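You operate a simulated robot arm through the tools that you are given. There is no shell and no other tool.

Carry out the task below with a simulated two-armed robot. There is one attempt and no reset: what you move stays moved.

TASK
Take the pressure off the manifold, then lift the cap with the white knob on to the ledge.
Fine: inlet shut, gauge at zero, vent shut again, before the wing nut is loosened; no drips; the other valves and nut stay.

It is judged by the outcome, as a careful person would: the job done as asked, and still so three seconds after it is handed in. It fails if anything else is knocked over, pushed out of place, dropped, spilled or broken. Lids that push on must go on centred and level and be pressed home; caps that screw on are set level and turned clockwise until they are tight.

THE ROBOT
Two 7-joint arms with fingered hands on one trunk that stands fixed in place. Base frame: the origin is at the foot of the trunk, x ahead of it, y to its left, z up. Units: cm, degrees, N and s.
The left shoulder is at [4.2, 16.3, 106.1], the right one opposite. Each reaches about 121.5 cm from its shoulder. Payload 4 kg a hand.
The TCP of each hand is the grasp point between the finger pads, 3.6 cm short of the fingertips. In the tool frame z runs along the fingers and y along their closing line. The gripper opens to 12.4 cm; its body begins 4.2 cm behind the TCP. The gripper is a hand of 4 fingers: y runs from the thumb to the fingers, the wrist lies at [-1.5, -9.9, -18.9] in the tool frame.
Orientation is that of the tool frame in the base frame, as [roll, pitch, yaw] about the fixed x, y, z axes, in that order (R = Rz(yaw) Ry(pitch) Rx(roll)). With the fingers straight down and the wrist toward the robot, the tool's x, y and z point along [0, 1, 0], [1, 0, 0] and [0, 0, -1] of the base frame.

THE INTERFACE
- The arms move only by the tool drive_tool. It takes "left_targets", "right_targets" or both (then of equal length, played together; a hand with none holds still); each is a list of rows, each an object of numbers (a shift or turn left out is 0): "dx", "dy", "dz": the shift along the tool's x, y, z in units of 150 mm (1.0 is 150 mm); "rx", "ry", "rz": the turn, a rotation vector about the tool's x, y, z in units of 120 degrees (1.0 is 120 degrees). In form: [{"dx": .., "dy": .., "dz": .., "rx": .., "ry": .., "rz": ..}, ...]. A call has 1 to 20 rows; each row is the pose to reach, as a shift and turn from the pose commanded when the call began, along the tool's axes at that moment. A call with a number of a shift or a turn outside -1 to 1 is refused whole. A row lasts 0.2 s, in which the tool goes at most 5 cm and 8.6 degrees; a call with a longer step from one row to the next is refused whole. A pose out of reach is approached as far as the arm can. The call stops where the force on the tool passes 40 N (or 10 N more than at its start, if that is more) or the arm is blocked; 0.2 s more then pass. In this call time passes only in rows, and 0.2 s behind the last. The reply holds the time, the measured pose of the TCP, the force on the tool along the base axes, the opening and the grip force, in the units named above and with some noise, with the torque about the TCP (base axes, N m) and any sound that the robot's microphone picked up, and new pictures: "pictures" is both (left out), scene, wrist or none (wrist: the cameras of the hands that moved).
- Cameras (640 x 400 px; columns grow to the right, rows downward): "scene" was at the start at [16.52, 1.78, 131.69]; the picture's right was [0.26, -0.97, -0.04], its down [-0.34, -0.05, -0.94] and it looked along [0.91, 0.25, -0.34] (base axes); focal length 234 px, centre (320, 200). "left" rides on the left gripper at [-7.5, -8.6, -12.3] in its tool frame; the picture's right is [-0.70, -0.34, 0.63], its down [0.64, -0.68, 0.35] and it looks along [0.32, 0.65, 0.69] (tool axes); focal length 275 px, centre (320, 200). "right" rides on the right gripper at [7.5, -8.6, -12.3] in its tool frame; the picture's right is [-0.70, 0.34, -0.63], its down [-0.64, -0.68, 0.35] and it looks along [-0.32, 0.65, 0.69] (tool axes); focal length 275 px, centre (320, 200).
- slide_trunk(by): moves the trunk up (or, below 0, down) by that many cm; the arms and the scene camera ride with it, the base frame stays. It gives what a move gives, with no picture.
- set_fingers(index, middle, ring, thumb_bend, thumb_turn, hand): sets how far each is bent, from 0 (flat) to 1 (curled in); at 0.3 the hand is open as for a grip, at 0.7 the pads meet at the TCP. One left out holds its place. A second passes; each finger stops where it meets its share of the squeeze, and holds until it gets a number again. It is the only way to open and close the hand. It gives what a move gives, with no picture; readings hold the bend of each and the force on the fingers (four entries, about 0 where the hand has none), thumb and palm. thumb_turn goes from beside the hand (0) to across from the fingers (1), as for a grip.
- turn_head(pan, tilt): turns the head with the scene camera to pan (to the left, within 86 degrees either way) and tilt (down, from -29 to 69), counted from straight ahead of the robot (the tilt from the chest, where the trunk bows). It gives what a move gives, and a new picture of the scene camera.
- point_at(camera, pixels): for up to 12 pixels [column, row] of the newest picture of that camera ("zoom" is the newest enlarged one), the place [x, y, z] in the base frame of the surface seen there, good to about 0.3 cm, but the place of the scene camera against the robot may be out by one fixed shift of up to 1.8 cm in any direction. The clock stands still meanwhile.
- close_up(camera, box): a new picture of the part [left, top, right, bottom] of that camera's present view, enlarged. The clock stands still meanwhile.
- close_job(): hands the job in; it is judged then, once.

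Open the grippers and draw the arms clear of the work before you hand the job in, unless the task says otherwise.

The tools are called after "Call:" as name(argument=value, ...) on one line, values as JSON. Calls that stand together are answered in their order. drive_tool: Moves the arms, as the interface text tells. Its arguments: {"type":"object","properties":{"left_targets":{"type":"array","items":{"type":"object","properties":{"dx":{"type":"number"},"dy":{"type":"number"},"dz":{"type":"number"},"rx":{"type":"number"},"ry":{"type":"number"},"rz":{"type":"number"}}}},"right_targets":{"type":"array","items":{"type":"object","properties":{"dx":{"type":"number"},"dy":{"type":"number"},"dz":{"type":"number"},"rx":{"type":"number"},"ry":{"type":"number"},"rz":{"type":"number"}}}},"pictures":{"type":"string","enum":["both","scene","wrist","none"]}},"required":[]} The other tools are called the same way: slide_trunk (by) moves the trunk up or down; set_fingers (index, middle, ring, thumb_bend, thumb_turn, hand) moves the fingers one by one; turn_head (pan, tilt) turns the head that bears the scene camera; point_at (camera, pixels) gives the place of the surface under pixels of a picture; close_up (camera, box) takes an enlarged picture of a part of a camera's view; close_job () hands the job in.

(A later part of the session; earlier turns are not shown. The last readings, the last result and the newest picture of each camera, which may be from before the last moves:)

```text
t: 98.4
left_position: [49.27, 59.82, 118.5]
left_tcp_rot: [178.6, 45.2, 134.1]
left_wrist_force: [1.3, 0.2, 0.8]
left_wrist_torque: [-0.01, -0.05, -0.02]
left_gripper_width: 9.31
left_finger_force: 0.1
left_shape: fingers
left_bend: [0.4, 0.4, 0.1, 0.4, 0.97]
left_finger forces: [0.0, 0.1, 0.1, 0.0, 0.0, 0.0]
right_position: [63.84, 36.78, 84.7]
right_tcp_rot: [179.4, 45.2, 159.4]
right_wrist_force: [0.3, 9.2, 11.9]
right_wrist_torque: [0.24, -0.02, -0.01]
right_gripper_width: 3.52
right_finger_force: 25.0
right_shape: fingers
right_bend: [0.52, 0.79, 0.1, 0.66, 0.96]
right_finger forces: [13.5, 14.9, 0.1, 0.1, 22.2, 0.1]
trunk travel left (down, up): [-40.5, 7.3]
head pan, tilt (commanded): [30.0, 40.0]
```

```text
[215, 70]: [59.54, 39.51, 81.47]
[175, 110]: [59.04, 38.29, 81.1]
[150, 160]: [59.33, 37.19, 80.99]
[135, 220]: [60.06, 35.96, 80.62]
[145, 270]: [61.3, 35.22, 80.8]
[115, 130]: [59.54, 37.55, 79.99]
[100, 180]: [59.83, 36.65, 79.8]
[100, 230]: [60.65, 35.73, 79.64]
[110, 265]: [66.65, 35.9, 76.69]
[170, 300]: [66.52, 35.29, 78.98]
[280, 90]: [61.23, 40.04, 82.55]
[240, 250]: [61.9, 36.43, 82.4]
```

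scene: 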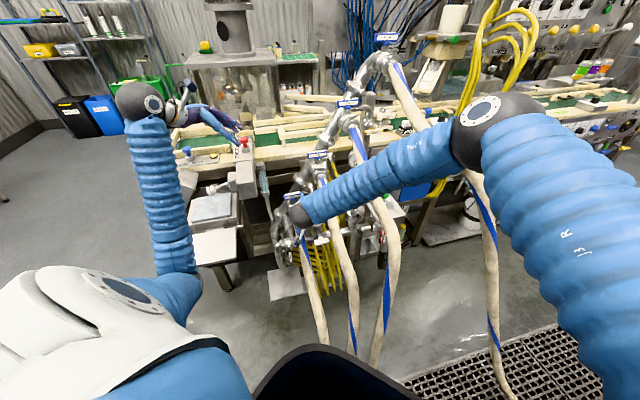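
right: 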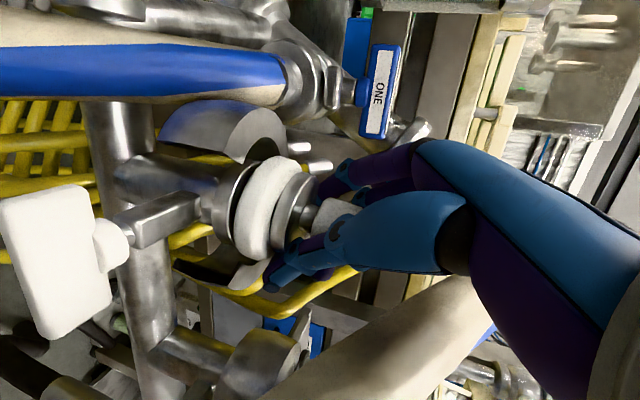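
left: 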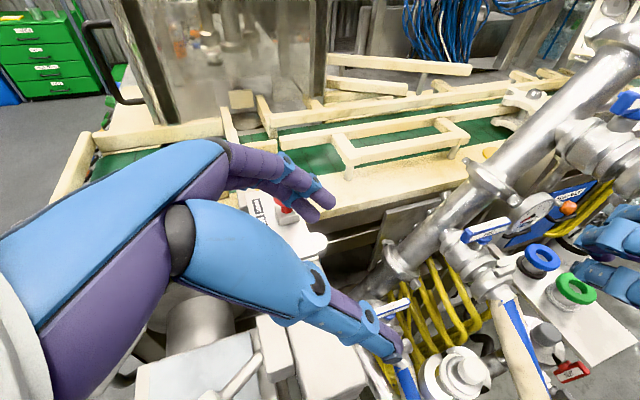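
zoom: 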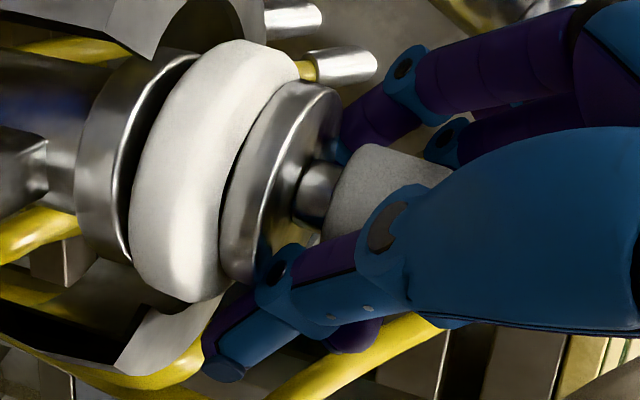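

The gasket's rim is now evenly about 3.1–3.2 cm from the port axis: centred again. I lift the cap straight up slowly and watch that the gasket stays.

Call:
drive_tool(right_targets=[{"dx": -0.016, "dz": -0.016}, {"dx": -0.033, "dz": -0.033}, {"dx": -0.05, "dz": -0.05}, {"dx": -0.075, "dz": -0.075}], pictures="wrist")

Call:
close_up(camera="right", box=[230, 140, 370, 320])

```text
t: 99.4
left_position: [49.32, 59.71, 118.49]
left_tcp_rot: [178.7, 45.2, 134.2]
left_wrist_force: [-0.1, -0.2, -0.6]
left_wrist_torque: [0.03, 0.02, -0.01]
left_gripper_width: 9.33
left_finger_force: 0.1
left_shape: fingers
left_bend: [0.4, 0.4, 0.1, 0.4, 0.97]
left_finger forces: [0.0, 0.0, 0.0, 0.0, 0.0, 0.1]
right_position: [63.85, 36.83, 86.23]
right_tcp_rot: [179.6, 45.1, 159.6]
right_wrist_force: [-0.3, 0.6, -1.3]
right_wrist_torque: [0.02, 0.02, -0.02]
right_gripper_width: 3.53
right_finger_force: 24.9
right_shape: fingers
right_bend: [0.52, 0.79, 0.1, 0.66, 0.95]
right_finger forces: [12.2, 12.0, 0.0, 0.1, 25.9, 0.0]
trunk travel left (down, up): [-40.5, 7.3]
head pan, tilt (commanded): [30.0, 40.0]
```

right: 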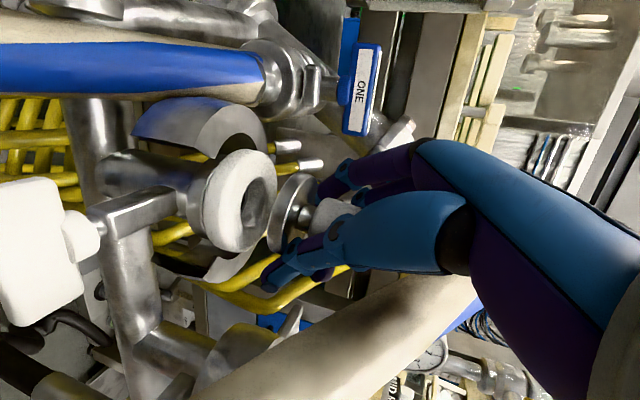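

```text
2.22 times, centred on (300, 230) of right
```

zoom: 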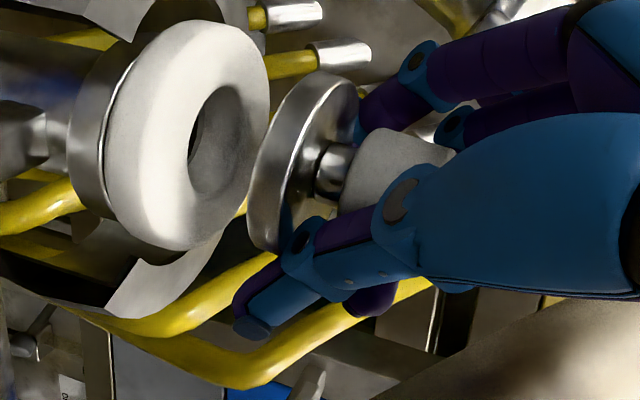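

The cap lifts clear and the gasket stays seated on the port. I take the cap left, away from under hose TWO, and then up.

Call:
drive_tool(right_targets=[{"dx": 0.05, "dy": 0.064, "dz": -0.143}, {"dx": 0.099, "dy": 0.128, "dz": -0.287}, {"dx": -0.05, "dy": 0.128, "dz": -0.43}, {"dx": -0.2, "dy": 0.128, "dz": -0.58}, {"dx": -0.36, "dy": 0.128, "dz": -0.74}], pictures="both")

Call:
close_up(camera="right", box=[230, 140, 390, 320])

Call:
close_up(camera="left", box=[400, 290, 560, 400])

```text
t: 100.6
left_position: [49.19, 59.65, 118.46]
left_tcp_rot: [178.6, 45.2, 134.0]
left_wrist_force: [0.2, 0.3, 0.8]
left_wrist_torque: [0.04, 0.02, 0.03]
left_gripper_width: 9.31
left_finger_force: 0.1
left_shape: fingers
left_bend: [0.4, 0.4, 0.1, 0.4, 0.97]
left_finger forces: [0.0, 0.1, 0.1, 0.1, 0.0, 0.0]
right_position: [60.88, 40.23, 98.0]
right_tcp_rot: [179.4, 45.3, 159.5]
right_wrist_force: [-0.9, 0.1, -1.3]
right_wrist_torque: [-0.03, -0.03, 0.0]
right_gripper_width: 3.53
right_finger_force: 25.4
right_shape: fingers
right_bend: [0.52, 0.79, 0.1, 0.66, 0.95]
right_finger forces: [12.2, 12.0, 0.0, 0.0, 25.9, 0.0]
trunk travel left (down, up): [-40.5, 7.3]
head pan, tilt (commanded): [30.0, 40.0]
```

scene: 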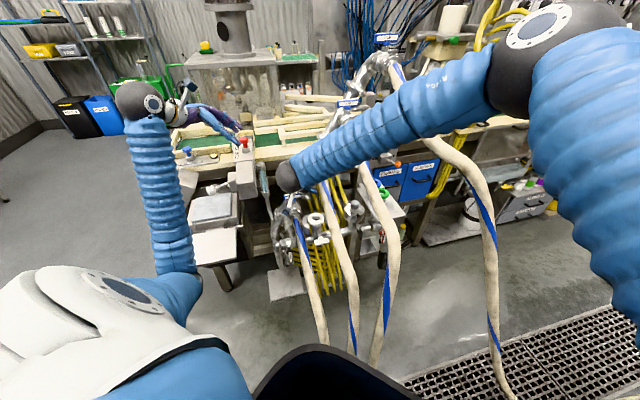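
right: 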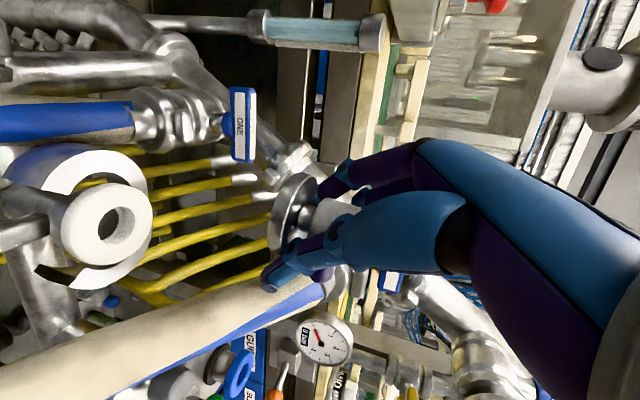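

```text
2.22 times, centred on (310, 230) of right
```

zoom: 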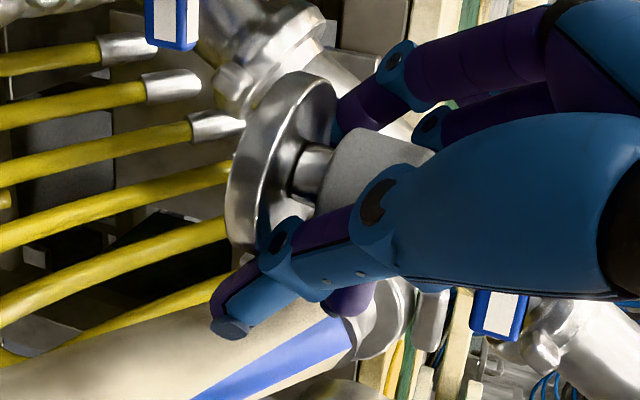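

```text
3.64 times, centred on (480, 345) of left
```

zoom: 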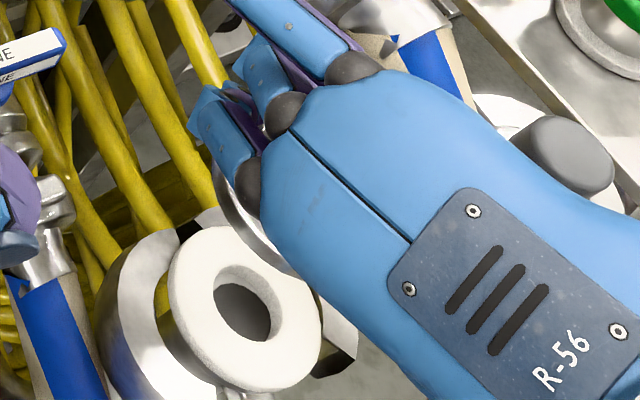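

The gasket rests on the port (left view (245,310 in zoom)). I verify its centre against the original [62.35,38.15].

Call:
point_at(camera="zoom", pixels=[[190, 290], [305, 325], [225, 245], [265, 370], [200, 330], [290, 275], [240, 310]])

Call:
close_up(camera="right", box=[230, 140, 390, 320])

Call:
point_at(camera="zoom", pixels=[[310, 80], [270, 120], [245, 160], [235, 210], [245, 245], [325, 95], [300, 130], [280, 180], [270, 220], [370, 145], [350, 190]])

```text
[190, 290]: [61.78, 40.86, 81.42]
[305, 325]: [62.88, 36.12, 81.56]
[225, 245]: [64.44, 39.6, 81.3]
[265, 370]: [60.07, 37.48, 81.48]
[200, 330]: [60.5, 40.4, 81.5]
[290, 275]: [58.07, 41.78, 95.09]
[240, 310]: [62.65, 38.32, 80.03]
```

```text
2.22 times, centred on (310, 230) of right
```

zoom: 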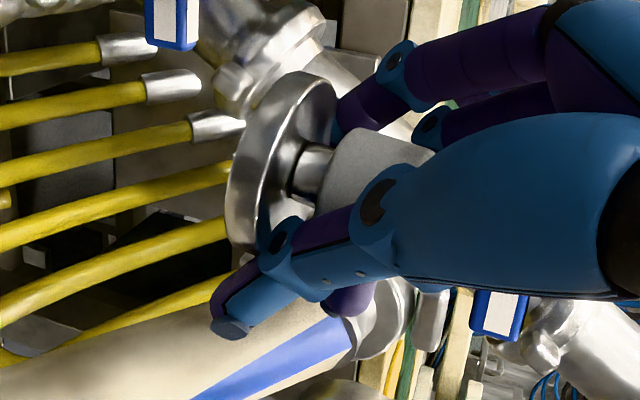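

```text
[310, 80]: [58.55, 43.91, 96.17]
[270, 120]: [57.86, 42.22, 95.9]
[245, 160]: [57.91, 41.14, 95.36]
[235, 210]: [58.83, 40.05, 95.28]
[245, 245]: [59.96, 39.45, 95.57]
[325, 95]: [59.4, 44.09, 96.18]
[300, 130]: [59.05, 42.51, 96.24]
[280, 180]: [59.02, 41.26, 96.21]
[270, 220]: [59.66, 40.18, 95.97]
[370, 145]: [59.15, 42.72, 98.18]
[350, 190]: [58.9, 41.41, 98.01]
```

The gasket is flat and within ~0.35 cm of its place; the cap is level in the right grip (disc top z 96.0–96.2). I raise it above the hoses and head back to the right.

Call:
drive_tool(right_targets=[{"dx": -0.17, "dy": -0.05, "dz": -0.19}, {"dx": -0.34, "dy": -0.12, "dz": -0.38}, {"dx": -0.5, "dy": -0.19, "dz": -0.57}, {"dx": -0.67, "dy": -0.26, "dz": -0.76}, {"dx": -0.834, "dy": -0.33, "dz": -0.957}], pictures="none")

Call:
drive_tool(right_targets=[{"dx": -0.07, "dy": -0.24, "dz": 0.025}, {"dx": -0.145, "dy": -0.48, "dz": 0.05}, {"dx": -0.22, "dy": -0.72, "dz": 0.075}, {"dx": -0.29, "dy": -0.963, "dz": 0.1}], pictures="both")

```text
t: 101.8
left_position: [49.21, 59.75, 118.56]
left_tcp_rot: [178.6, 45.2, 134.1]
left_wrist_force: [0.1, -0.9, -1.0]
left_wrist_torque: [-0.02, 0.01, 0.02]
left_gripper_width: 9.31
left_finger_force: 0.0
left_shape: fingers
left_bend: [0.4, 0.4, 0.1, 0.4, 0.97]
left_finger forces: [0.1, 0.1, 0.0, 0.1, 0.0, 0.1]
right_position: [57.37, 35.99, 117.06]
right_tcp_rot: [179.4, 45.2, 159.4]
right_wrist_force: [-0.3, 0.8, -1.4]
right_wrist_torque: [-0.03, -0.01, -0.03]
right_gripper_width: 3.51
right_finger_force: 24.8
right_shape: fingers
right_bend: [0.52, 0.79, 0.1, 0.66, 0.95]
right_finger forces: [12.3, 11.8, 0.1, 0.0, 25.7, 0.0]
trunk travel left (down, up): [-40.5, 7.3]
head pan, tilt (commanded): [30.0, 40.0]
```

```text
t: 102.8
left_position: [49.29, 59.72, 118.53]
left_tcp_rot: [178.7, 45.1, 134.1]
left_wrist_force: [-0.2, 0.0, 0.0]
left_wrist_torque: [-0.01, 0.0, -0.01]
left_gripper_width: 9.34
left_finger_force: 0.1
left_shape: fingers
left_bend: [0.4, 0.4, 0.1, 0.4, 0.97]
left_finger forces: [0.1, 0.0, 0.0, 0.0, 0.1, 0.0]
right_position: [56.24, 20.46, 119.16]
right_tcp_rot: [179.4, 45.0, 159.5]
right_wrist_force: [-0.1, -0.1, -1.1]
right_wrist_torque: [-0.06, 0.04, -0.01]
right_gripper_width: 3.49
right_finger_force: 24.2
right_shape: fingers
right_bend: [0.52, 0.79, 0.1, 0.66, 0.95]
right_finger forces: [12.4, 11.6, 0.0, 0.0, 25.5, 0.0]
trunk travel left (down, up): [-40.5, 7.3]
head pan, tilt (commanded): [30.0, 40.0]
```

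scene: 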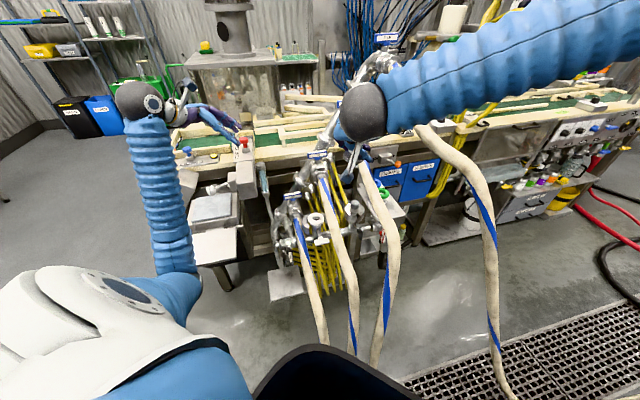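
right: 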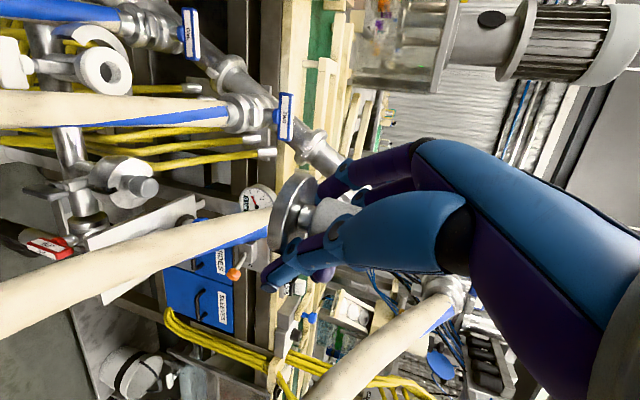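

I continue right above hose THREE, turning the hand 20° so its wrist swings to the right.

Call:
drive_tool(right_targets=[{"dx": -0.044, "dy": -0.214, "dz": 0.09, "rx": -0.03, "rz": -0.03}, {"dx": -0.087, "dy": -0.428, "dz": 0.181, "rx": -0.06, "rz": -0.06}, {"dx": -0.13, "dy": -0.64, "dz": 0.272, "rx": -0.09, "rz": -0.09}, {"dx": -0.174, "dy": -0.855, "dz": 0.362, "rx": -0.118, "rz": -0.118}], pictures="both")

```text
t: 103.8
left_position: [49.29, 59.77, 118.53]
left_tcp_rot: [178.5, 45.1, 134.0]
left_wrist_force: [-0.2, -0.4, 0.2]
left_wrist_torque: [-0.03, -0.02, 0.0]
left_gripper_width: 9.33
left_finger_force: 0.1
left_shape: fingers
left_bend: [0.4, 0.4, 0.1, 0.4, 0.97]
left_finger forces: [0.0, 0.0, 0.0, 0.1, 0.0, 0.1]
right_position: [57.22, 6.67, 116.92]
right_tcp_rot: [179.5, 45.3, 179.7]
right_wrist_force: [-0.3, 0.4, -1.9]
right_wrist_torque: [-0.03, 0.0, 0.01]
right_gripper_width: 3.49
right_finger_force: 24.8
right_shape: fingers
right_bend: [0.52, 0.79, 0.1, 0.66, 0.95]
right_finger forces: [12.5, 11.4, 0.1, 0.1, 25.4, 0.0]
trunk travel left (down, up): [-40.5, 7.3]
head pan, tilt (commanded): [30.0, 40.0]
```

scene: 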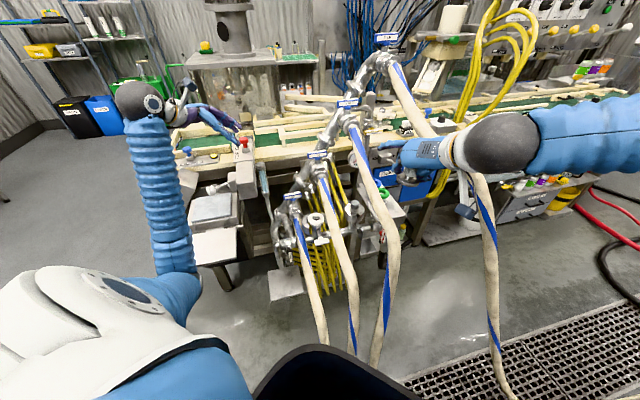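
right: 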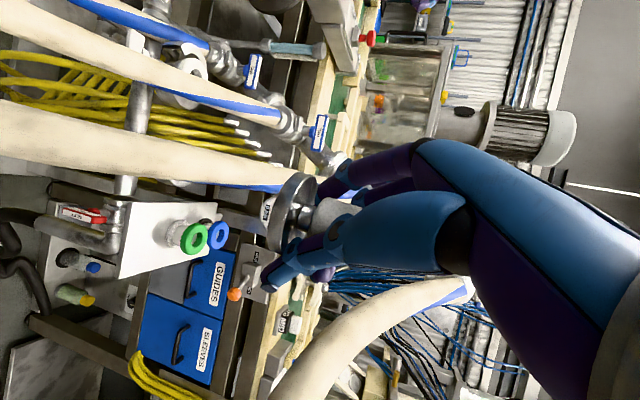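

The ledge with the green and blue items is in full view at (110–230, 180–280). I measure its edges, the items, and the cap in the grip.

Call:
close_up(camera="right", box=[90, 170, 290, 310])

Call:
point_at(camera="right", pixels=[[130, 205], [122, 270], [150, 240], [140, 225], [165, 205], [185, 260], [160, 258], [195, 238], [217, 235], [180, 222], [215, 210], [210, 250]])

Call:
point_at(camera="right", pixels=[[295, 175], [280, 190], [270, 210], [268, 230], [272, 247], [300, 180], [288, 205], [283, 230], [325, 205], [400, 330], [450, 290], [230, 160]])

```text
2.86 times, centred on (190, 240) of right
```

zoom: 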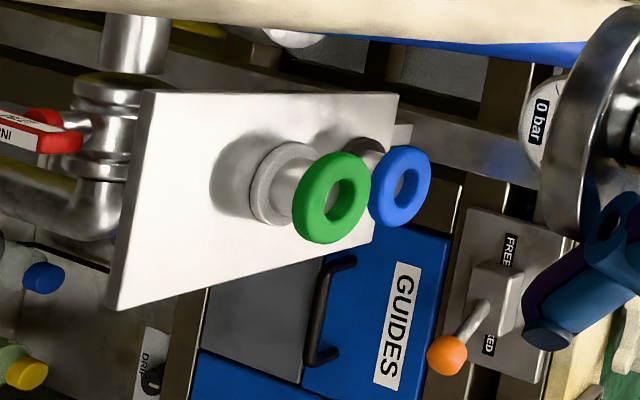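

```text
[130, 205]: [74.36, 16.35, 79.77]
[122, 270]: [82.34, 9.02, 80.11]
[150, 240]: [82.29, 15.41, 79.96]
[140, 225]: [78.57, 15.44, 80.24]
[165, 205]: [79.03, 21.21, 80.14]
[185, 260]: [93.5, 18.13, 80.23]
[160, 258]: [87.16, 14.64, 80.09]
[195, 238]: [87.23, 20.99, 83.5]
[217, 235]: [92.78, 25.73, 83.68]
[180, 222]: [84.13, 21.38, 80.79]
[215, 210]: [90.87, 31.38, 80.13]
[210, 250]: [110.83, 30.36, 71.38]
```

```text
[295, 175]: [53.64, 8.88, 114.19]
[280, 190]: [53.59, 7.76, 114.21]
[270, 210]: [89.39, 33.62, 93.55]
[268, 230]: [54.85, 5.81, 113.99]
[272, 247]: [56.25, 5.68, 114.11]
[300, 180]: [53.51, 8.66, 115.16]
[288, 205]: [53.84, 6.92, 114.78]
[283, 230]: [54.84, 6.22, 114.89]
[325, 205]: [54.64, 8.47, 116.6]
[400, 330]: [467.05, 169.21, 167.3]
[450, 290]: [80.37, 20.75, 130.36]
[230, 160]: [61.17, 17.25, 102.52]
```

Ledge top is z≈80.1; the green item's base front edge is at about [84.1,21.4], leaving a free area near its front. I check thumb and finger tip heights relative to the cap's underside, and fold the ring finger in so it can't hit the green item.

Call:
set_fingers(hand="right", ring=0.5)

Call:
close_up(camera="right", box=[240, 150, 400, 300])

Call:
point_at(camera="zoom", pixels=[[120, 360], [150, 345], [190, 300], [125, 330], [215, 60], [230, 80], [250, 110], [105, 200], [130, 270], [330, 60], [300, 110]])

```text
t: 104.8
left_position: [49.32, 59.69, 118.56]
left_tcp_rot: [178.5, 45.0, 133.9]
left_wrist_force: [0.0, -0.6, -0.6]
left_wrist_torque: [-0.01, -0.02, 0.0]
left_gripper_width: 9.31
left_finger_force: 0.1
left_shape: fingers
left_bend: [0.4, 0.4, 0.1, 0.4, 0.97]
left_finger forces: [0.1, 0.0, 0.1, 0.0, 0.0, 0.1]
right_position: [57.29, 6.71, 116.93]
right_tcp_rot: [179.4, 45.3, 179.6]
right_wrist_force: [0.3, 0.4, -1.9]
right_wrist_torque: [-0.05, -0.03, 0.01]
right_gripper_width: 3.48
right_finger_force: 24.6
right_shape: fingers
right_bend: [0.52, 0.79, 0.5, 0.66, 0.95]
right_finger forces: [12.5, 11.5, 0.0, 0.0, 25.4, 0.0]
trunk travel left (down, up): [-40.5, 7.3]
head pan, tilt (commanded): [30.0, 40.0]
```

```text
2.67 times, centred on (320, 225) of right
```

zoom: 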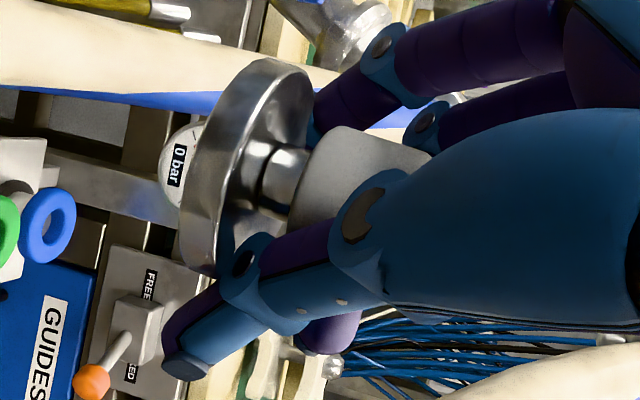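

```text
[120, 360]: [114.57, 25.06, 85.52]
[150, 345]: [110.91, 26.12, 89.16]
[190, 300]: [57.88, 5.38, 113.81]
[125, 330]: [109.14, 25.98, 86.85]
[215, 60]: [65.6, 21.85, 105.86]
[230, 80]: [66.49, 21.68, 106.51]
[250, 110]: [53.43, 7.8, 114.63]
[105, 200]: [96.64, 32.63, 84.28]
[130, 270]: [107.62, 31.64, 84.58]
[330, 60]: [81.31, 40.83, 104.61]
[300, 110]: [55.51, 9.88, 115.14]
```

I query the thumb tip pixel itself.

Call:
point_at(camera="zoom", pixels=[[182, 368], [172, 345], [195, 355], [190, 240], [200, 270], [185, 255], [345, 110], [375, 90], [320, 330]])

```text
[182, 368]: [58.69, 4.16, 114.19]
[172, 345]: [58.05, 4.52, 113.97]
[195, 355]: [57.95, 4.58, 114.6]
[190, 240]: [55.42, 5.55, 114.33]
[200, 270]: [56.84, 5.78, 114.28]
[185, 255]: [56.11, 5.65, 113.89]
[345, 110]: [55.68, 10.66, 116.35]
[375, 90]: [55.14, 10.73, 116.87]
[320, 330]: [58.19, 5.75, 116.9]
```

The cap's underside is about 3.2 cm below TCP and the thumb tip about level with it. I carry the cap forward and down under hose FOUR's arch toward the ledge.

Call:
drive_tool(right_targets=[{"dx": 0.026, "dy": 0.022, "dz": 0.196}, {"dx": 0.052, "dy": 0.043, "dz": 0.392}, {"dx": 0.078, "dy": 0.065, "dz": 0.587}, {"dx": 0.104, "dy": 0.087, "dz": 0.783}], pictures="both")

```text
t: 105.8
left_position: [49.22, 59.66, 118.48]
left_tcp_rot: [178.5, 45.1, 133.9]
left_wrist_force: [0.1, 0.0, -0.1]
left_wrist_torque: [0.01, 0.03, 0.0]
left_gripper_width: 9.32
left_finger_force: 0.1
left_shape: fingers
left_bend: [0.4, 0.4, 0.1, 0.4, 0.97]
left_finger forces: [0.1, 0.0, 0.0, 0.0, 0.1, 0.0]
right_position: [64.55, 7.81, 107.65]
right_tcp_rot: [179.6, 45.2, 179.7]
right_wrist_force: [0.0, -0.7, -1.6]
right_wrist_torque: [-0.02, -0.02, 0.02]
right_gripper_width: 3.52
right_finger_force: 24.3
right_shape: fingers
right_bend: [0.52, 0.79, 0.5, 0.66, 0.95]
right_finger forces: [12.5, 11.3, 0.1, 0.0, 25.1, 0.0]
trunk travel left (down, up): [-40.5, 7.3]
head pan, tilt (commanded): [30.0, 40.0]
```

scene: 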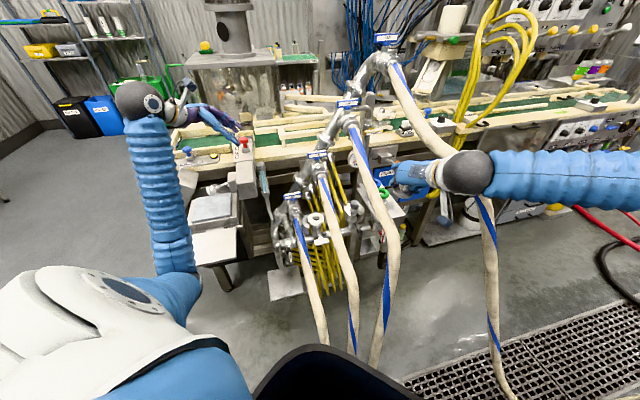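
right: 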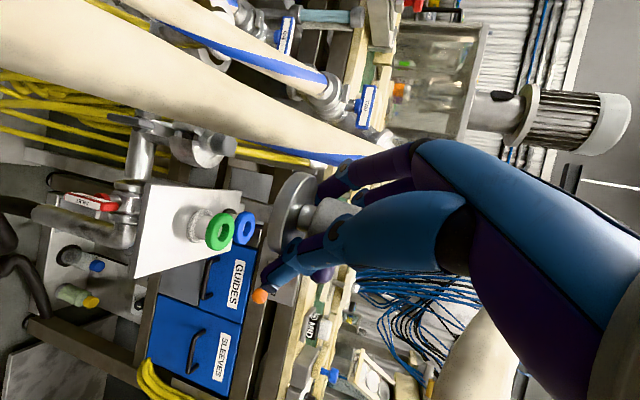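

The way ahead passes close to hose FOUR's hanging part on the right, so I look right to see where the forearm and elbow are.

Call:
turn_head(pan=-10, tilt=30)

Call:
point_at(camera="scene", pixels=[[320, 100], [380, 130], [450, 140], [520, 150], [600, 150], [250, 150], [300, 160], [330, 220]])

```text
t: 106.9
left_position: [49.21, 59.71, 118.57]
left_tcp_rot: [178.4, 45.2, 134.0]
left_wrist_force: [-0.2, 0.3, 0.4]
left_wrist_torque: [0.01, 0.04, -0.03]
left_gripper_width: 9.29
left_finger_force: 0.0
left_shape: fingers
left_bend: [0.4, 0.4, 0.1, 0.4, 0.97]
left_finger forces: [0.0, 0.0, 0.0, 0.0, 0.1, 0.0]
right_position: [64.59, 7.71, 107.65]
right_tcp_rot: [179.4, 45.4, 179.5]
right_wrist_force: [-0.1, 0.7, -1.3]
right_wrist_torque: [-0.02, -0.01, 0.05]
right_gripper_width: 3.53
right_finger_force: 24.6
right_shape: fingers
right_bend: [0.52, 0.79, 0.5, 0.66, 0.95]
right_finger forces: [12.4, 11.4, 0.1, 0.0, 25.1, 0.0]
trunk travel left (down, up): [-40.5, 7.3]
head pan, tilt (commanded): [-10.0, 30.0]
```

scene: 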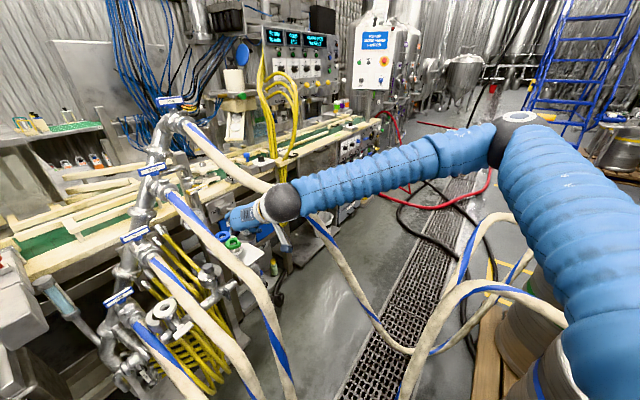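

```text
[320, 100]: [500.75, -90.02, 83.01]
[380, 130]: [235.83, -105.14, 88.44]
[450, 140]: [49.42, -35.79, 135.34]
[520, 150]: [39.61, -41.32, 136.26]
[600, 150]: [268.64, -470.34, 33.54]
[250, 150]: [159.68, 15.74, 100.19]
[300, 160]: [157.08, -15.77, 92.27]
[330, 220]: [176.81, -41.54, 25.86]
```

The elbow is high on the right (about [40,-41,137]); the forearm will pass robot-side of hose FOUR with a couple of cm to spare. I advance in smaller steps.

Call:
drive_tool(right_targets=[{"dx": 0.024, "dy": 0.025, "dz": 0.212}, {"dx": 0.047, "dy": 0.05, "dz": 0.425}, {"dx": 0.07, "dy": 0.075, "dz": 0.637}, {"dx": 0.094, "dy": 0.1, "dz": 0.849}], pictures="both")

```text
t: 107.9
left_position: [49.12, 59.69, 118.6]
left_tcp_rot: [178.4, 45.1, 133.8]
left_wrist_force: [-0.4, -0.3, 0.4]
left_wrist_torque: [-0.02, -0.04, -0.01]
left_gripper_width: 9.3
left_finger_force: 0.0
left_shape: fingers
left_bend: [0.4, 0.4, 0.1, 0.4, 0.97]
left_finger forces: [0.0, 0.1, 0.0, 0.1, 0.1, 0.1]
right_position: [72.7, 9.41, 97.42]
right_tcp_rot: [179.4, 45.3, 179.5]
right_wrist_force: [-0.3, 0.2, -1.5]
right_wrist_torque: [-0.05, -0.02, 0.01]
right_gripper_width: 3.46
right_finger_force: 24.6
right_shape: fingers
right_bend: [0.52, 0.79, 0.5, 0.66, 0.95]
right_finger forces: [12.6, 11.3, 0.1, 0.0, 25.1, 0.0]
trunk travel left (down, up): [-40.5, 7.3]
head pan, tilt (commanded): [-10.0, 30.0]
```

scene: 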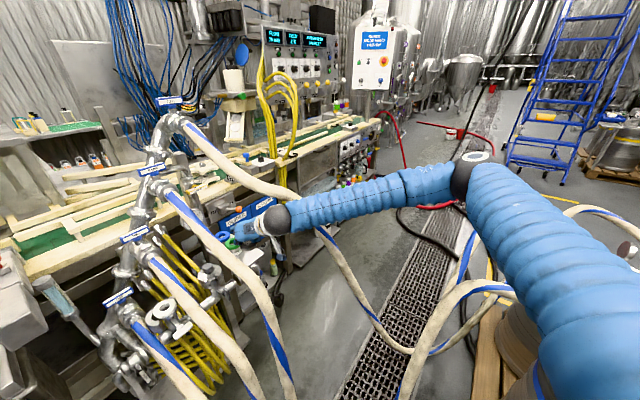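
right: 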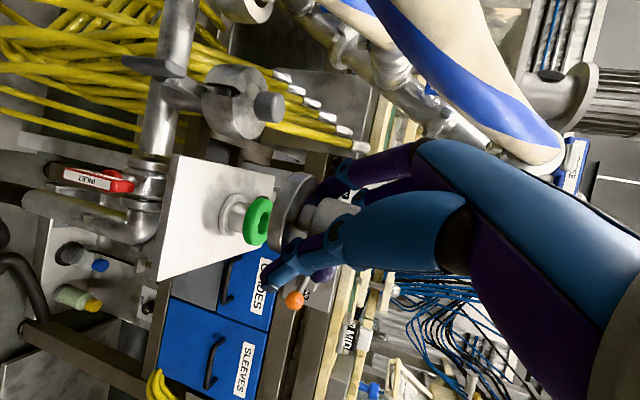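

Clear of the hoses. I move above the ledge's free front area, keeping the cap's underside above the green item's top.

Call:
drive_tool(right_targets=[{"dx": -0.033, "dy": 0.057, "dz": 0.219}, {"dx": -0.066, "dy": 0.113, "dz": 0.438}, {"dx": -0.099, "dy": 0.17, "dz": 0.658}, {"dx": -0.132, "dy": 0.227, "dz": 0.877}], pictures="both")

Call:
close_up(camera="right", box=[180, 140, 380, 320])

```text
t: 108.9
left_position: [49.2, 59.61, 118.52]
left_tcp_rot: [178.4, 45.1, 133.9]
left_wrist_force: [-0.3, 0.3, 0.1]
left_wrist_torque: [0.03, 0.01, -0.03]
left_gripper_width: 9.33
left_finger_force: 0.1
left_shape: fingers
left_bend: [0.4, 0.4, 0.1, 0.4, 0.97]
left_finger forces: [0.0, 0.0, 0.1, 0.0, 0.1, 0.0]
right_position: [83.73, 12.72, 89.67]
right_tcp_rot: [179.4, 45.4, 179.4]
right_wrist_force: [0.2, -1.1, -1.6]
right_wrist_torque: [-0.03, -0.03, -0.06]
right_gripper_width: 3.46
right_finger_force: 24.5
right_shape: fingers
right_bend: [0.52, 0.79, 0.5, 0.66, 0.95]
right_finger forces: [12.7, 11.2, 0.0, 0.0, 25.1, 0.0]
trunk travel left (down, up): [-40.5, 7.3]
head pan, tilt (commanded): [-10.0, 30.0]
```

scene: 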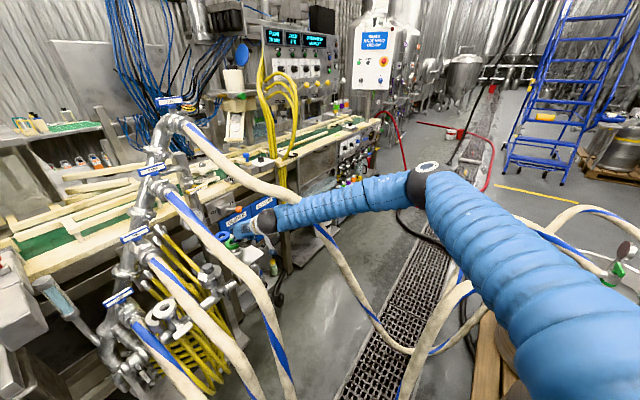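
right: 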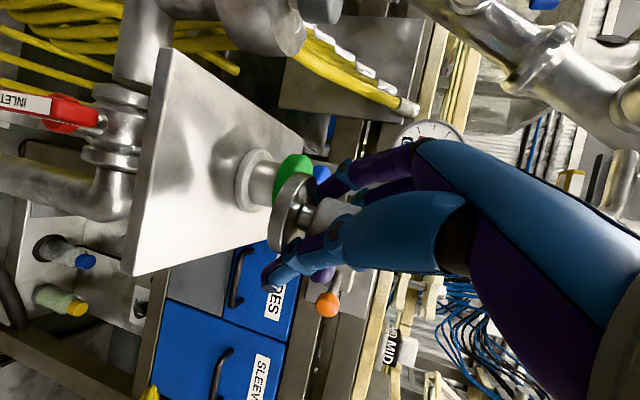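

```text
2.22 times, centred on (280, 230) of right
```

zoom: 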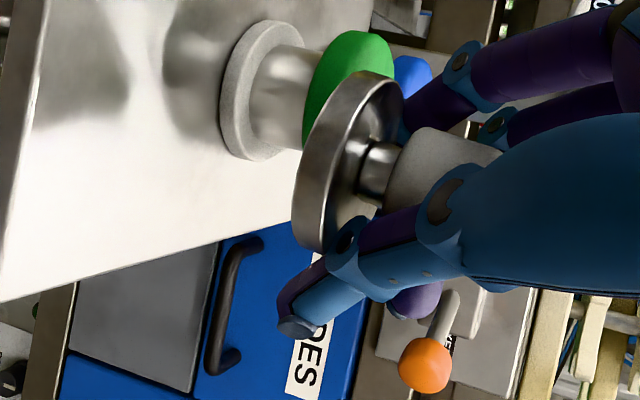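

The cap hangs over the ledge's front area. I measure its rim, the ledge edge, and the green item's base from here.

Call:
point_at(camera="zoom", pixels=[[375, 75], [340, 105], [310, 150], [297, 200], [305, 240], [230, 100], [245, 150], [270, 80], [100, 200], [20, 270], [60, 150], [215, 225]])

Call:
point_at(camera="zoom", pixels=[[235, 130], [232, 70], [250, 45], [340, 60], [30, 30], [5, 285], [290, 330], [285, 300], [410, 110], [395, 130]])

```text
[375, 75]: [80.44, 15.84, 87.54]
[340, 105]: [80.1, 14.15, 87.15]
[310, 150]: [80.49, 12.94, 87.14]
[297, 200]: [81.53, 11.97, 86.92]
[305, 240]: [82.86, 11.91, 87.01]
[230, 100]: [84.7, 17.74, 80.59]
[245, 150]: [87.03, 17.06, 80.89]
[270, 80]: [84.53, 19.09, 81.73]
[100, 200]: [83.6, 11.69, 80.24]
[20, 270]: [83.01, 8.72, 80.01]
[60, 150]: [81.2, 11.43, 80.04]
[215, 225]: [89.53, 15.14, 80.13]
```

```text
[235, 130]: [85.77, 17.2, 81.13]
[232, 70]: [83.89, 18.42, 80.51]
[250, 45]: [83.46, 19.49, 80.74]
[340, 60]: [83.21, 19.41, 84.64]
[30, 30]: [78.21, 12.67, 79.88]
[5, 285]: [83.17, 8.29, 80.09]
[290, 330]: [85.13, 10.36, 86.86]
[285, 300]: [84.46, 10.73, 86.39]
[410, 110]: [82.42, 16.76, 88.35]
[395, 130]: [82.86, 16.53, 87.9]
```

The green base reaches to b≈-72.3, so I'll set the cap toward the ledge's front right, centre ≈[83.0,13.2], nearly 2 cm clear of it. I shift right 1 cm and lower gently.

Call:
drive_tool(right_targets=[{"dx": -0.0155, "dy": -0.07, "dz": 0.0155}, {"dx": 0.079, "dy": -0.07, "dz": 0.11}, {"dx": 0.173, "dy": -0.07, "dz": 0.204}, {"dx": 0.22, "dy": -0.07, "dz": 0.251}], pictures="wrist")

Call:
close_up(camera="right", box=[180, 140, 380, 320])

Call:
point_at(camera="zoom", pixels=[[375, 75], [340, 105], [310, 150], [297, 200], [305, 240], [290, 325], [300, 340], [410, 110], [240, 240], [250, 180]])

```text
t: 109.9
left_position: [49.18, 59.67, 118.64]
left_tcp_rot: [178.4, 45.1, 133.9]
left_wrist_force: [0.7, 0.4, -0.2]
left_wrist_torque: [0.0, 0.0, 0.0]
left_gripper_width: 9.32
left_finger_force: 0.0
left_shape: fingers
left_bend: [0.4, 0.4, 0.1, 0.4, 0.97]
left_finger forces: [0.0, 0.0, 0.1, 0.0, 0.0, 0.0]
right_position: [83.92, 11.77, 84.71]
right_tcp_rot: [179.5, 45.3, 179.6]
right_wrist_force: [0.2, 0.0, -0.6]
right_wrist_torque: [0.0, -0.06, -0.02]
right_gripper_width: 3.5
right_finger_force: 25.4
right_shape: fingers
right_bend: [0.52, 0.79, 0.5, 0.66, 0.95]
right_finger forces: [12.6, 11.2, 0.9, 0.1, 25.1, 0.1]
trunk travel left (down, up): [-40.5, 7.3]
head pan, tilt (commanded): [-10.0, 30.0]
```

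right: 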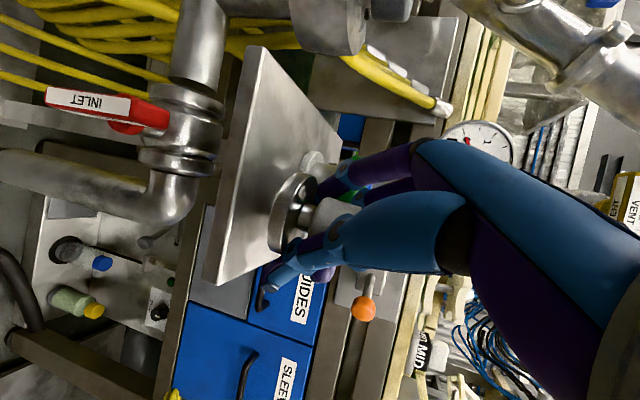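

```text
2.22 times, centred on (280, 230) of right
```

zoom: 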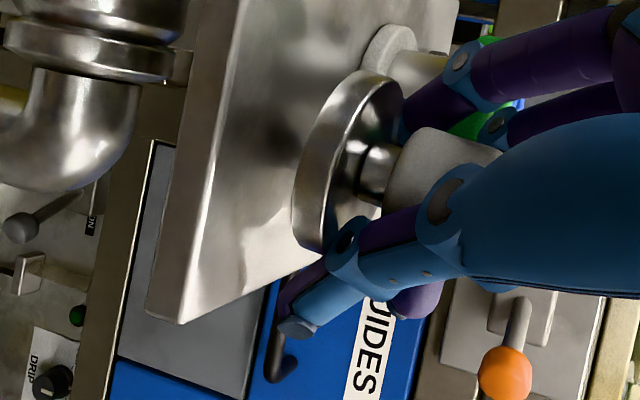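

```text
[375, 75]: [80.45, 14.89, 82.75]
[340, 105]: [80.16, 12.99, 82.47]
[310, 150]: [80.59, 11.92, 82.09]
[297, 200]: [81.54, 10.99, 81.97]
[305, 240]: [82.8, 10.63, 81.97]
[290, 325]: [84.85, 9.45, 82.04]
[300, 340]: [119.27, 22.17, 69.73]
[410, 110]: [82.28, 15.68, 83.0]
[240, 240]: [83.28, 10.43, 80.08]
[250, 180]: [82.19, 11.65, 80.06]
```

The ring finger reads 0.9 N — it may be brushing the green item. I fold it further in before going on.

Call:
set_fingers(hand="right", ring=0.66)

Call:
close_up(camera="right", box=[250, 110, 410, 280])

```text
t: 110.9
left_position: [49.21, 59.73, 118.69]
left_tcp_rot: [178.4, 45.0, 134.0]
left_wrist_force: [-0.4, 0.4, 0.2]
left_wrist_torque: [0.01, -0.03, 0.0]
left_gripper_width: 9.34
left_finger_force: 0.1
left_shape: fingers
left_bend: [0.4, 0.4, 0.1, 0.4, 0.97]
left_finger forces: [0.0, 0.1, 0.0, 0.1, 0.1, 0.0]
right_position: [83.69, 11.72, 84.71]
right_tcp_rot: [179.4, 45.4, 179.7]
right_wrist_force: [-0.4, 0.8, -2.2]
right_wrist_torque: [-0.01, -0.01, -0.05]
right_gripper_width: 3.49
right_finger_force: 24.3
right_shape: fingers
right_bend: [0.52, 0.79, 0.66, 0.66, 0.95]
right_finger forces: [12.5, 11.2, 0.0, 0.0, 25.1, 0.0]
trunk travel left (down, up): [-40.5, 7.3]
head pan, tilt (commanded): [-10.0, 30.0]
```

```text
2.35 times, centred on (330, 195) of right
```

zoom: 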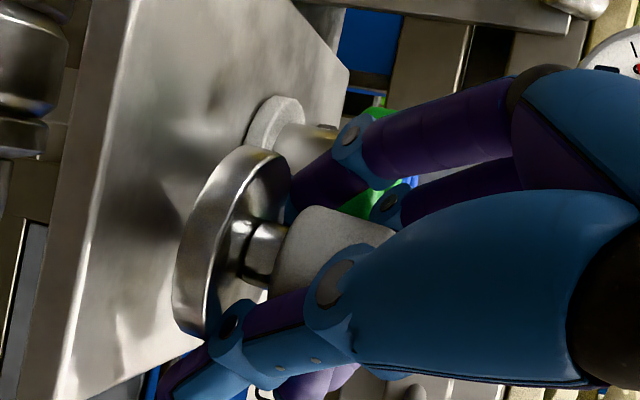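

Ring finger now free of contact. I lower the last centimetre or so in small steps, watching the force.

Call:
drive_tool(right_targets=[{"dx": 0.024, "dz": 0.024}, {"dx": 0.042, "dz": 0.042}, {"dx": 0.057, "dz": 0.057}], pictures="wrist")

Call:
close_up(camera="right", box=[210, 110, 390, 300])

```text
t: 111.7
left_position: [49.19, 59.65, 118.79]
left_tcp_rot: [178.3, 45.2, 133.8]
left_wrist_force: [-0.3, 0.4, -0.7]
left_wrist_torque: [0.04, -0.05, 0.02]
left_gripper_width: 9.29
left_finger_force: 0.0
left_shape: fingers
left_bend: [0.4, 0.4, 0.1, 0.4, 0.97]
left_finger forces: [0.0, 0.1, 0.0, 0.1, 0.1, 0.0]
right_position: [83.8, 12.09, 83.88]
right_tcp_rot: [179.3, 45.5, 179.4]
right_wrist_force: [-6.6, 0.1, 22.3]
right_wrist_torque: [0.74, -0.25, 0.21]
right_gripper_width: 3.39
right_finger_force: 39.4
right_shape: fingers
right_bend: [0.52, 0.79, 0.66, 0.66, 0.95]
right_finger forces: [39.4, 11.8, 0.0, 0.1, 28.3, 0.1]
trunk travel left (down, up): [-40.5, 7.3]
head pan, tilt (commanded): [-10.0, 30.0]
```

right: 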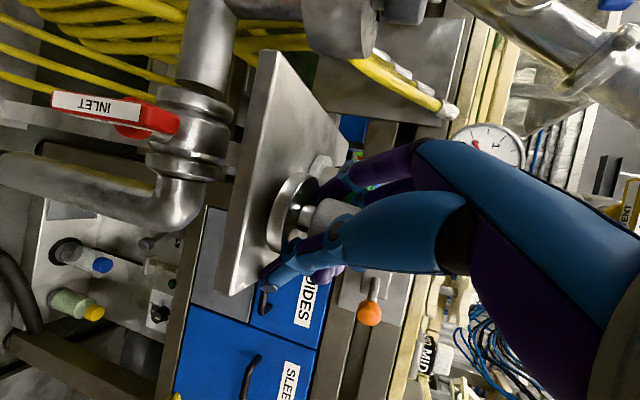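

```text
2.11 times, centred on (300, 205) of right
```

zoom: 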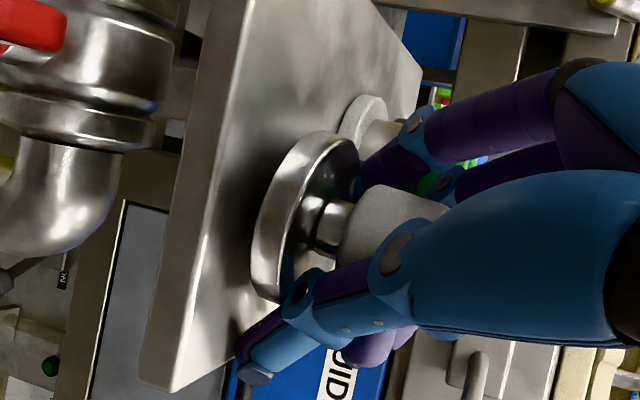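

The index fingertip touched the ledge first (39 N on it). I ease up 0.2 cm and measure the cap's height above the ledge.

Call:
drive_tool(right_targets=[{"dx": -0.008, "dz": -0.008}, {"dx": -0.016, "dz": -0.016}], pictures="wrist")

Call:
close_up(camera="right", box=[210, 110, 390, 300])

Call:
point_at(camera="zoom", pixels=[[335, 135], [300, 155], [275, 185], [258, 220], [252, 260], [262, 290], [240, 200], [225, 250], [215, 300], [350, 110], [345, 130], [360, 160]])

```text
t: 112.3
left_position: [49.07, 59.69, 118.67]
left_tcp_rot: [178.3, 45.2, 133.8]
left_wrist_force: [0.0, -0.2, -0.4]
left_wrist_torque: [0.0, 0.0, 0.01]
left_gripper_width: 9.28
left_finger_force: 0.1
left_shape: fingers
left_bend: [0.4, 0.4, 0.1, 0.4, 0.97]
left_finger forces: [0.0, 0.0, 0.1, 0.1, 0.1, 0.0]
right_position: [83.82, 11.96, 83.78]
right_tcp_rot: [179.4, 45.4, 179.5]
right_wrist_force: [3.6, 3.4, 13.2]
right_wrist_torque: [0.61, -0.45, -0.01]
right_gripper_width: 3.45
right_finger_force: 31.9
right_shape: fingers
right_bend: [0.52, 0.79, 0.66, 0.66, 0.95]
right_finger forces: [26.4, 12.4, 0.1, 0.1, 24.4, 0.0]
trunk travel left (down, up): [-40.5, 7.3]
head pan, tilt (commanded): [-10.0, 30.0]
```

right: 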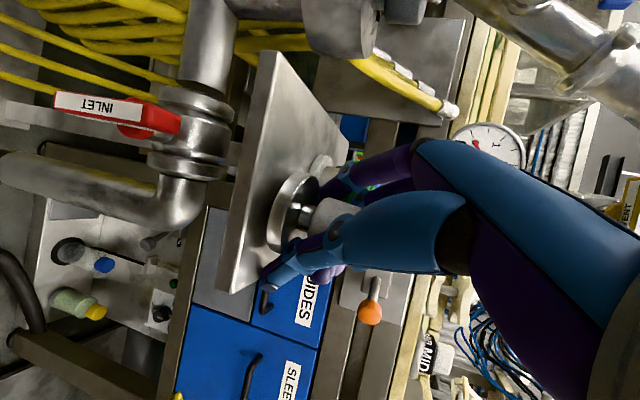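

```text
2.11 times, centred on (300, 205) of right
```

zoom: 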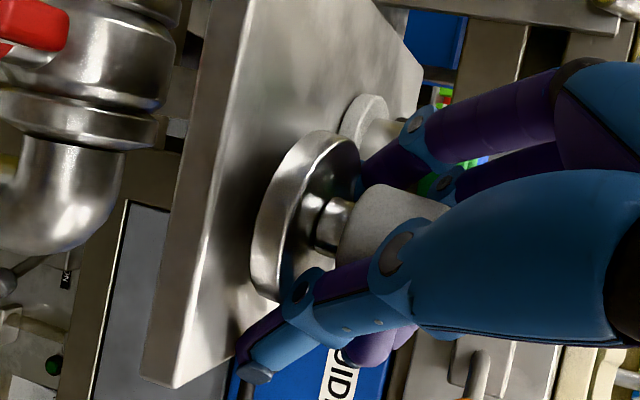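

```text
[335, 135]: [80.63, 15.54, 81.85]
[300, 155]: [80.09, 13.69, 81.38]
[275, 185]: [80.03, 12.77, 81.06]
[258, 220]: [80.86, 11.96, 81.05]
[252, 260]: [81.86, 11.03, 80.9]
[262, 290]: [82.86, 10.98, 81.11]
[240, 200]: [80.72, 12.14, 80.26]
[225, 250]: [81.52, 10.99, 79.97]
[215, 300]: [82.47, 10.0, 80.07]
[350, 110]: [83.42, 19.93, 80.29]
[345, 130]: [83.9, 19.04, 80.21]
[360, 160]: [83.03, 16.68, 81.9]
```

The cap's underside is only about 0.5 cm above the ledge and level. I ease the thumb open a little so the cap slides down gently on to the ledge.

Call:
set_fingers(hand="right", thumb_bend=0.61)

Call:
close_up(camera="right", box=[210, 110, 390, 300])

Call:
point_at(camera="zoom", pixels=[[335, 135], [300, 155], [275, 185], [258, 220], [252, 260], [262, 290]])

```text
t: 113.3
left_position: [49.23, 59.63, 118.78]
left_tcp_rot: [178.3, 45.1, 133.9]
left_wrist_force: [0.5, 0.1, 0.0]
left_wrist_torque: [0.03, 0.01, 0.01]
left_gripper_width: 9.3
left_finger_force: 0.1
left_shape: fingers
left_bend: [0.4, 0.4, 0.1, 0.4, 0.97]
left_finger forces: [0.0, 0.0, 0.0, 0.0, 0.1, 0.1]
right_position: [83.66, 11.97, 83.73]
right_tcp_rot: [179.4, 45.4, 179.6]
right_wrist_force: [0.5, 1.9, 7.6]
right_wrist_torque: [0.36, -0.18, 0.06]
right_gripper_width: 3.86
right_finger_force: 12.8
right_shape: fingers
right_bend: [0.56, 0.79, 0.66, 0.6, 0.97]
right_finger forces: [13.7, 3.7, 0.0, 0.0, 8.6, 0.0]
trunk travel left (down, up): [-40.5, 7.3]
head pan, tilt (commanded): [-10.0, 30.0]
```

```text
2.11 times, centred on (300, 205) of right
```

zoom: 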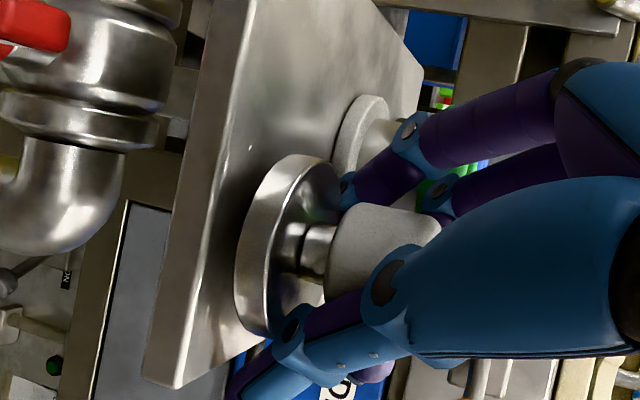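

```text
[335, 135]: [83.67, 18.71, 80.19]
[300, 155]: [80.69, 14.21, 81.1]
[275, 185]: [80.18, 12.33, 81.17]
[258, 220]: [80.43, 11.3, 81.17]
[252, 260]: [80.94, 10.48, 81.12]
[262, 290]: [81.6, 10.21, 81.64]
```

The cap slid down and slightly right. I measure its underside edge now.

Call:
point_at(camera="zoom", pixels=[[285, 163], [262, 188], [245, 222], [238, 260], [244, 300], [265, 328], [225, 240], [228, 280], [300, 180], [290, 240], [300, 300]])

```text
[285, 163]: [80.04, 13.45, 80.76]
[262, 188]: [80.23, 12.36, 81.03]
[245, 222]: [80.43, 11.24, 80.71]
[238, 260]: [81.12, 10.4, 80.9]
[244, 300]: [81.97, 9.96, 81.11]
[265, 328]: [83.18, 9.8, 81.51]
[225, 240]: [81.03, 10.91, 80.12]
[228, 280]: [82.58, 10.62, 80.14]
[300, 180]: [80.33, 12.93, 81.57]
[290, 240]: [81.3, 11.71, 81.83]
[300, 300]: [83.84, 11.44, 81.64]
```

The cap is nearly down, centre ≈[82.6,12.4], right at the front edge. I nudge it half a centimetre further in before releasing.

Call:
drive_tool(right_targets=[{"dx": -0.006, "dy": 0.015, "dz": 0.006}, {"dx": -0.012, "dy": 0.032, "dz": 0.012}], pictures="wrist")

Call:
close_up(camera="right", box=[210, 110, 390, 300])

Call:
point_at(camera="zoom", pixels=[[285, 163], [262, 188], [245, 222], [238, 260], [244, 300], [265, 328], [225, 240], [350, 130], [345, 160]])

```text
t: 113.9
left_position: [49.14, 59.68, 118.58]
left_tcp_rot: [178.3, 45.1, 133.8]
left_wrist_force: [-1.1, 0.2, 0.0]
left_wrist_torque: [0.0, 0.01, 0.03]
left_gripper_width: 9.3
left_finger_force: 0.0
left_shape: fingers
left_bend: [0.4, 0.4, 0.1, 0.4, 0.97]
left_finger forces: [0.0, 0.0, 0.1, 0.0, 0.0, 0.0]
right_position: [83.97, 12.23, 83.88]
right_tcp_rot: [179.6, 45.3, 179.6]
right_wrist_force: [0.5, -1.8, 2.2]
right_wrist_torque: [0.05, -0.06, -0.01]
right_gripper_width: 3.78
right_finger_force: 12.3
right_shape: fingers
right_bend: [0.58, 0.79, 0.66, 0.59, 0.97]
right_finger forces: [11.5, 3.2, 0.0, 0.0, 10.5, 0.0]
trunk travel left (down, up): [-40.5, 7.3]
head pan, tilt (commanded): [-10.0, 30.0]
```

right: 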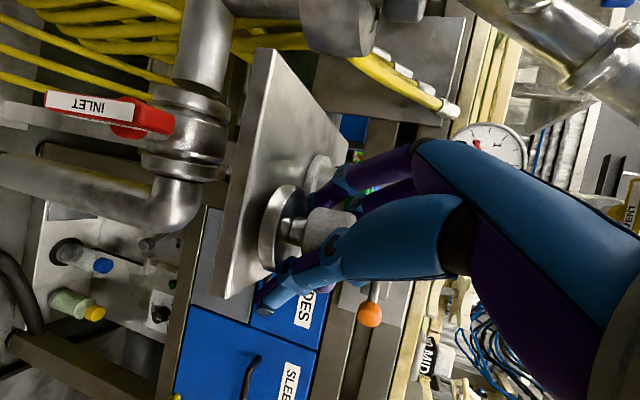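

```text
2.11 times, centred on (300, 205) of right
```

zoom: 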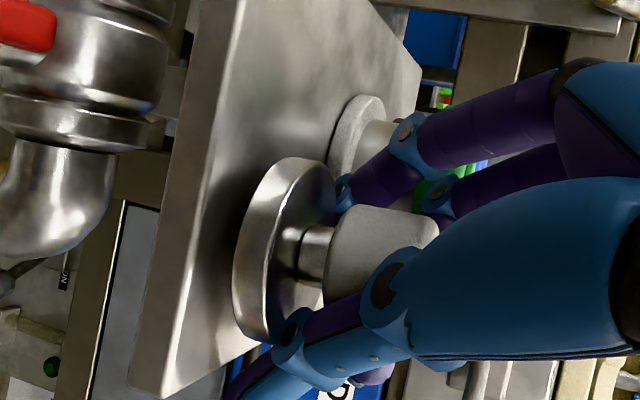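

```text
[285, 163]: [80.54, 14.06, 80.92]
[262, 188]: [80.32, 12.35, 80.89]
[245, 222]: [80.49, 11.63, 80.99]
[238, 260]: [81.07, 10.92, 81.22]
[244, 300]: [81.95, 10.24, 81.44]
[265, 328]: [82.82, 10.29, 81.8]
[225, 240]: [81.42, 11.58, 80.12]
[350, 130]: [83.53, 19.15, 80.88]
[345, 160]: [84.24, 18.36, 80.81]
```

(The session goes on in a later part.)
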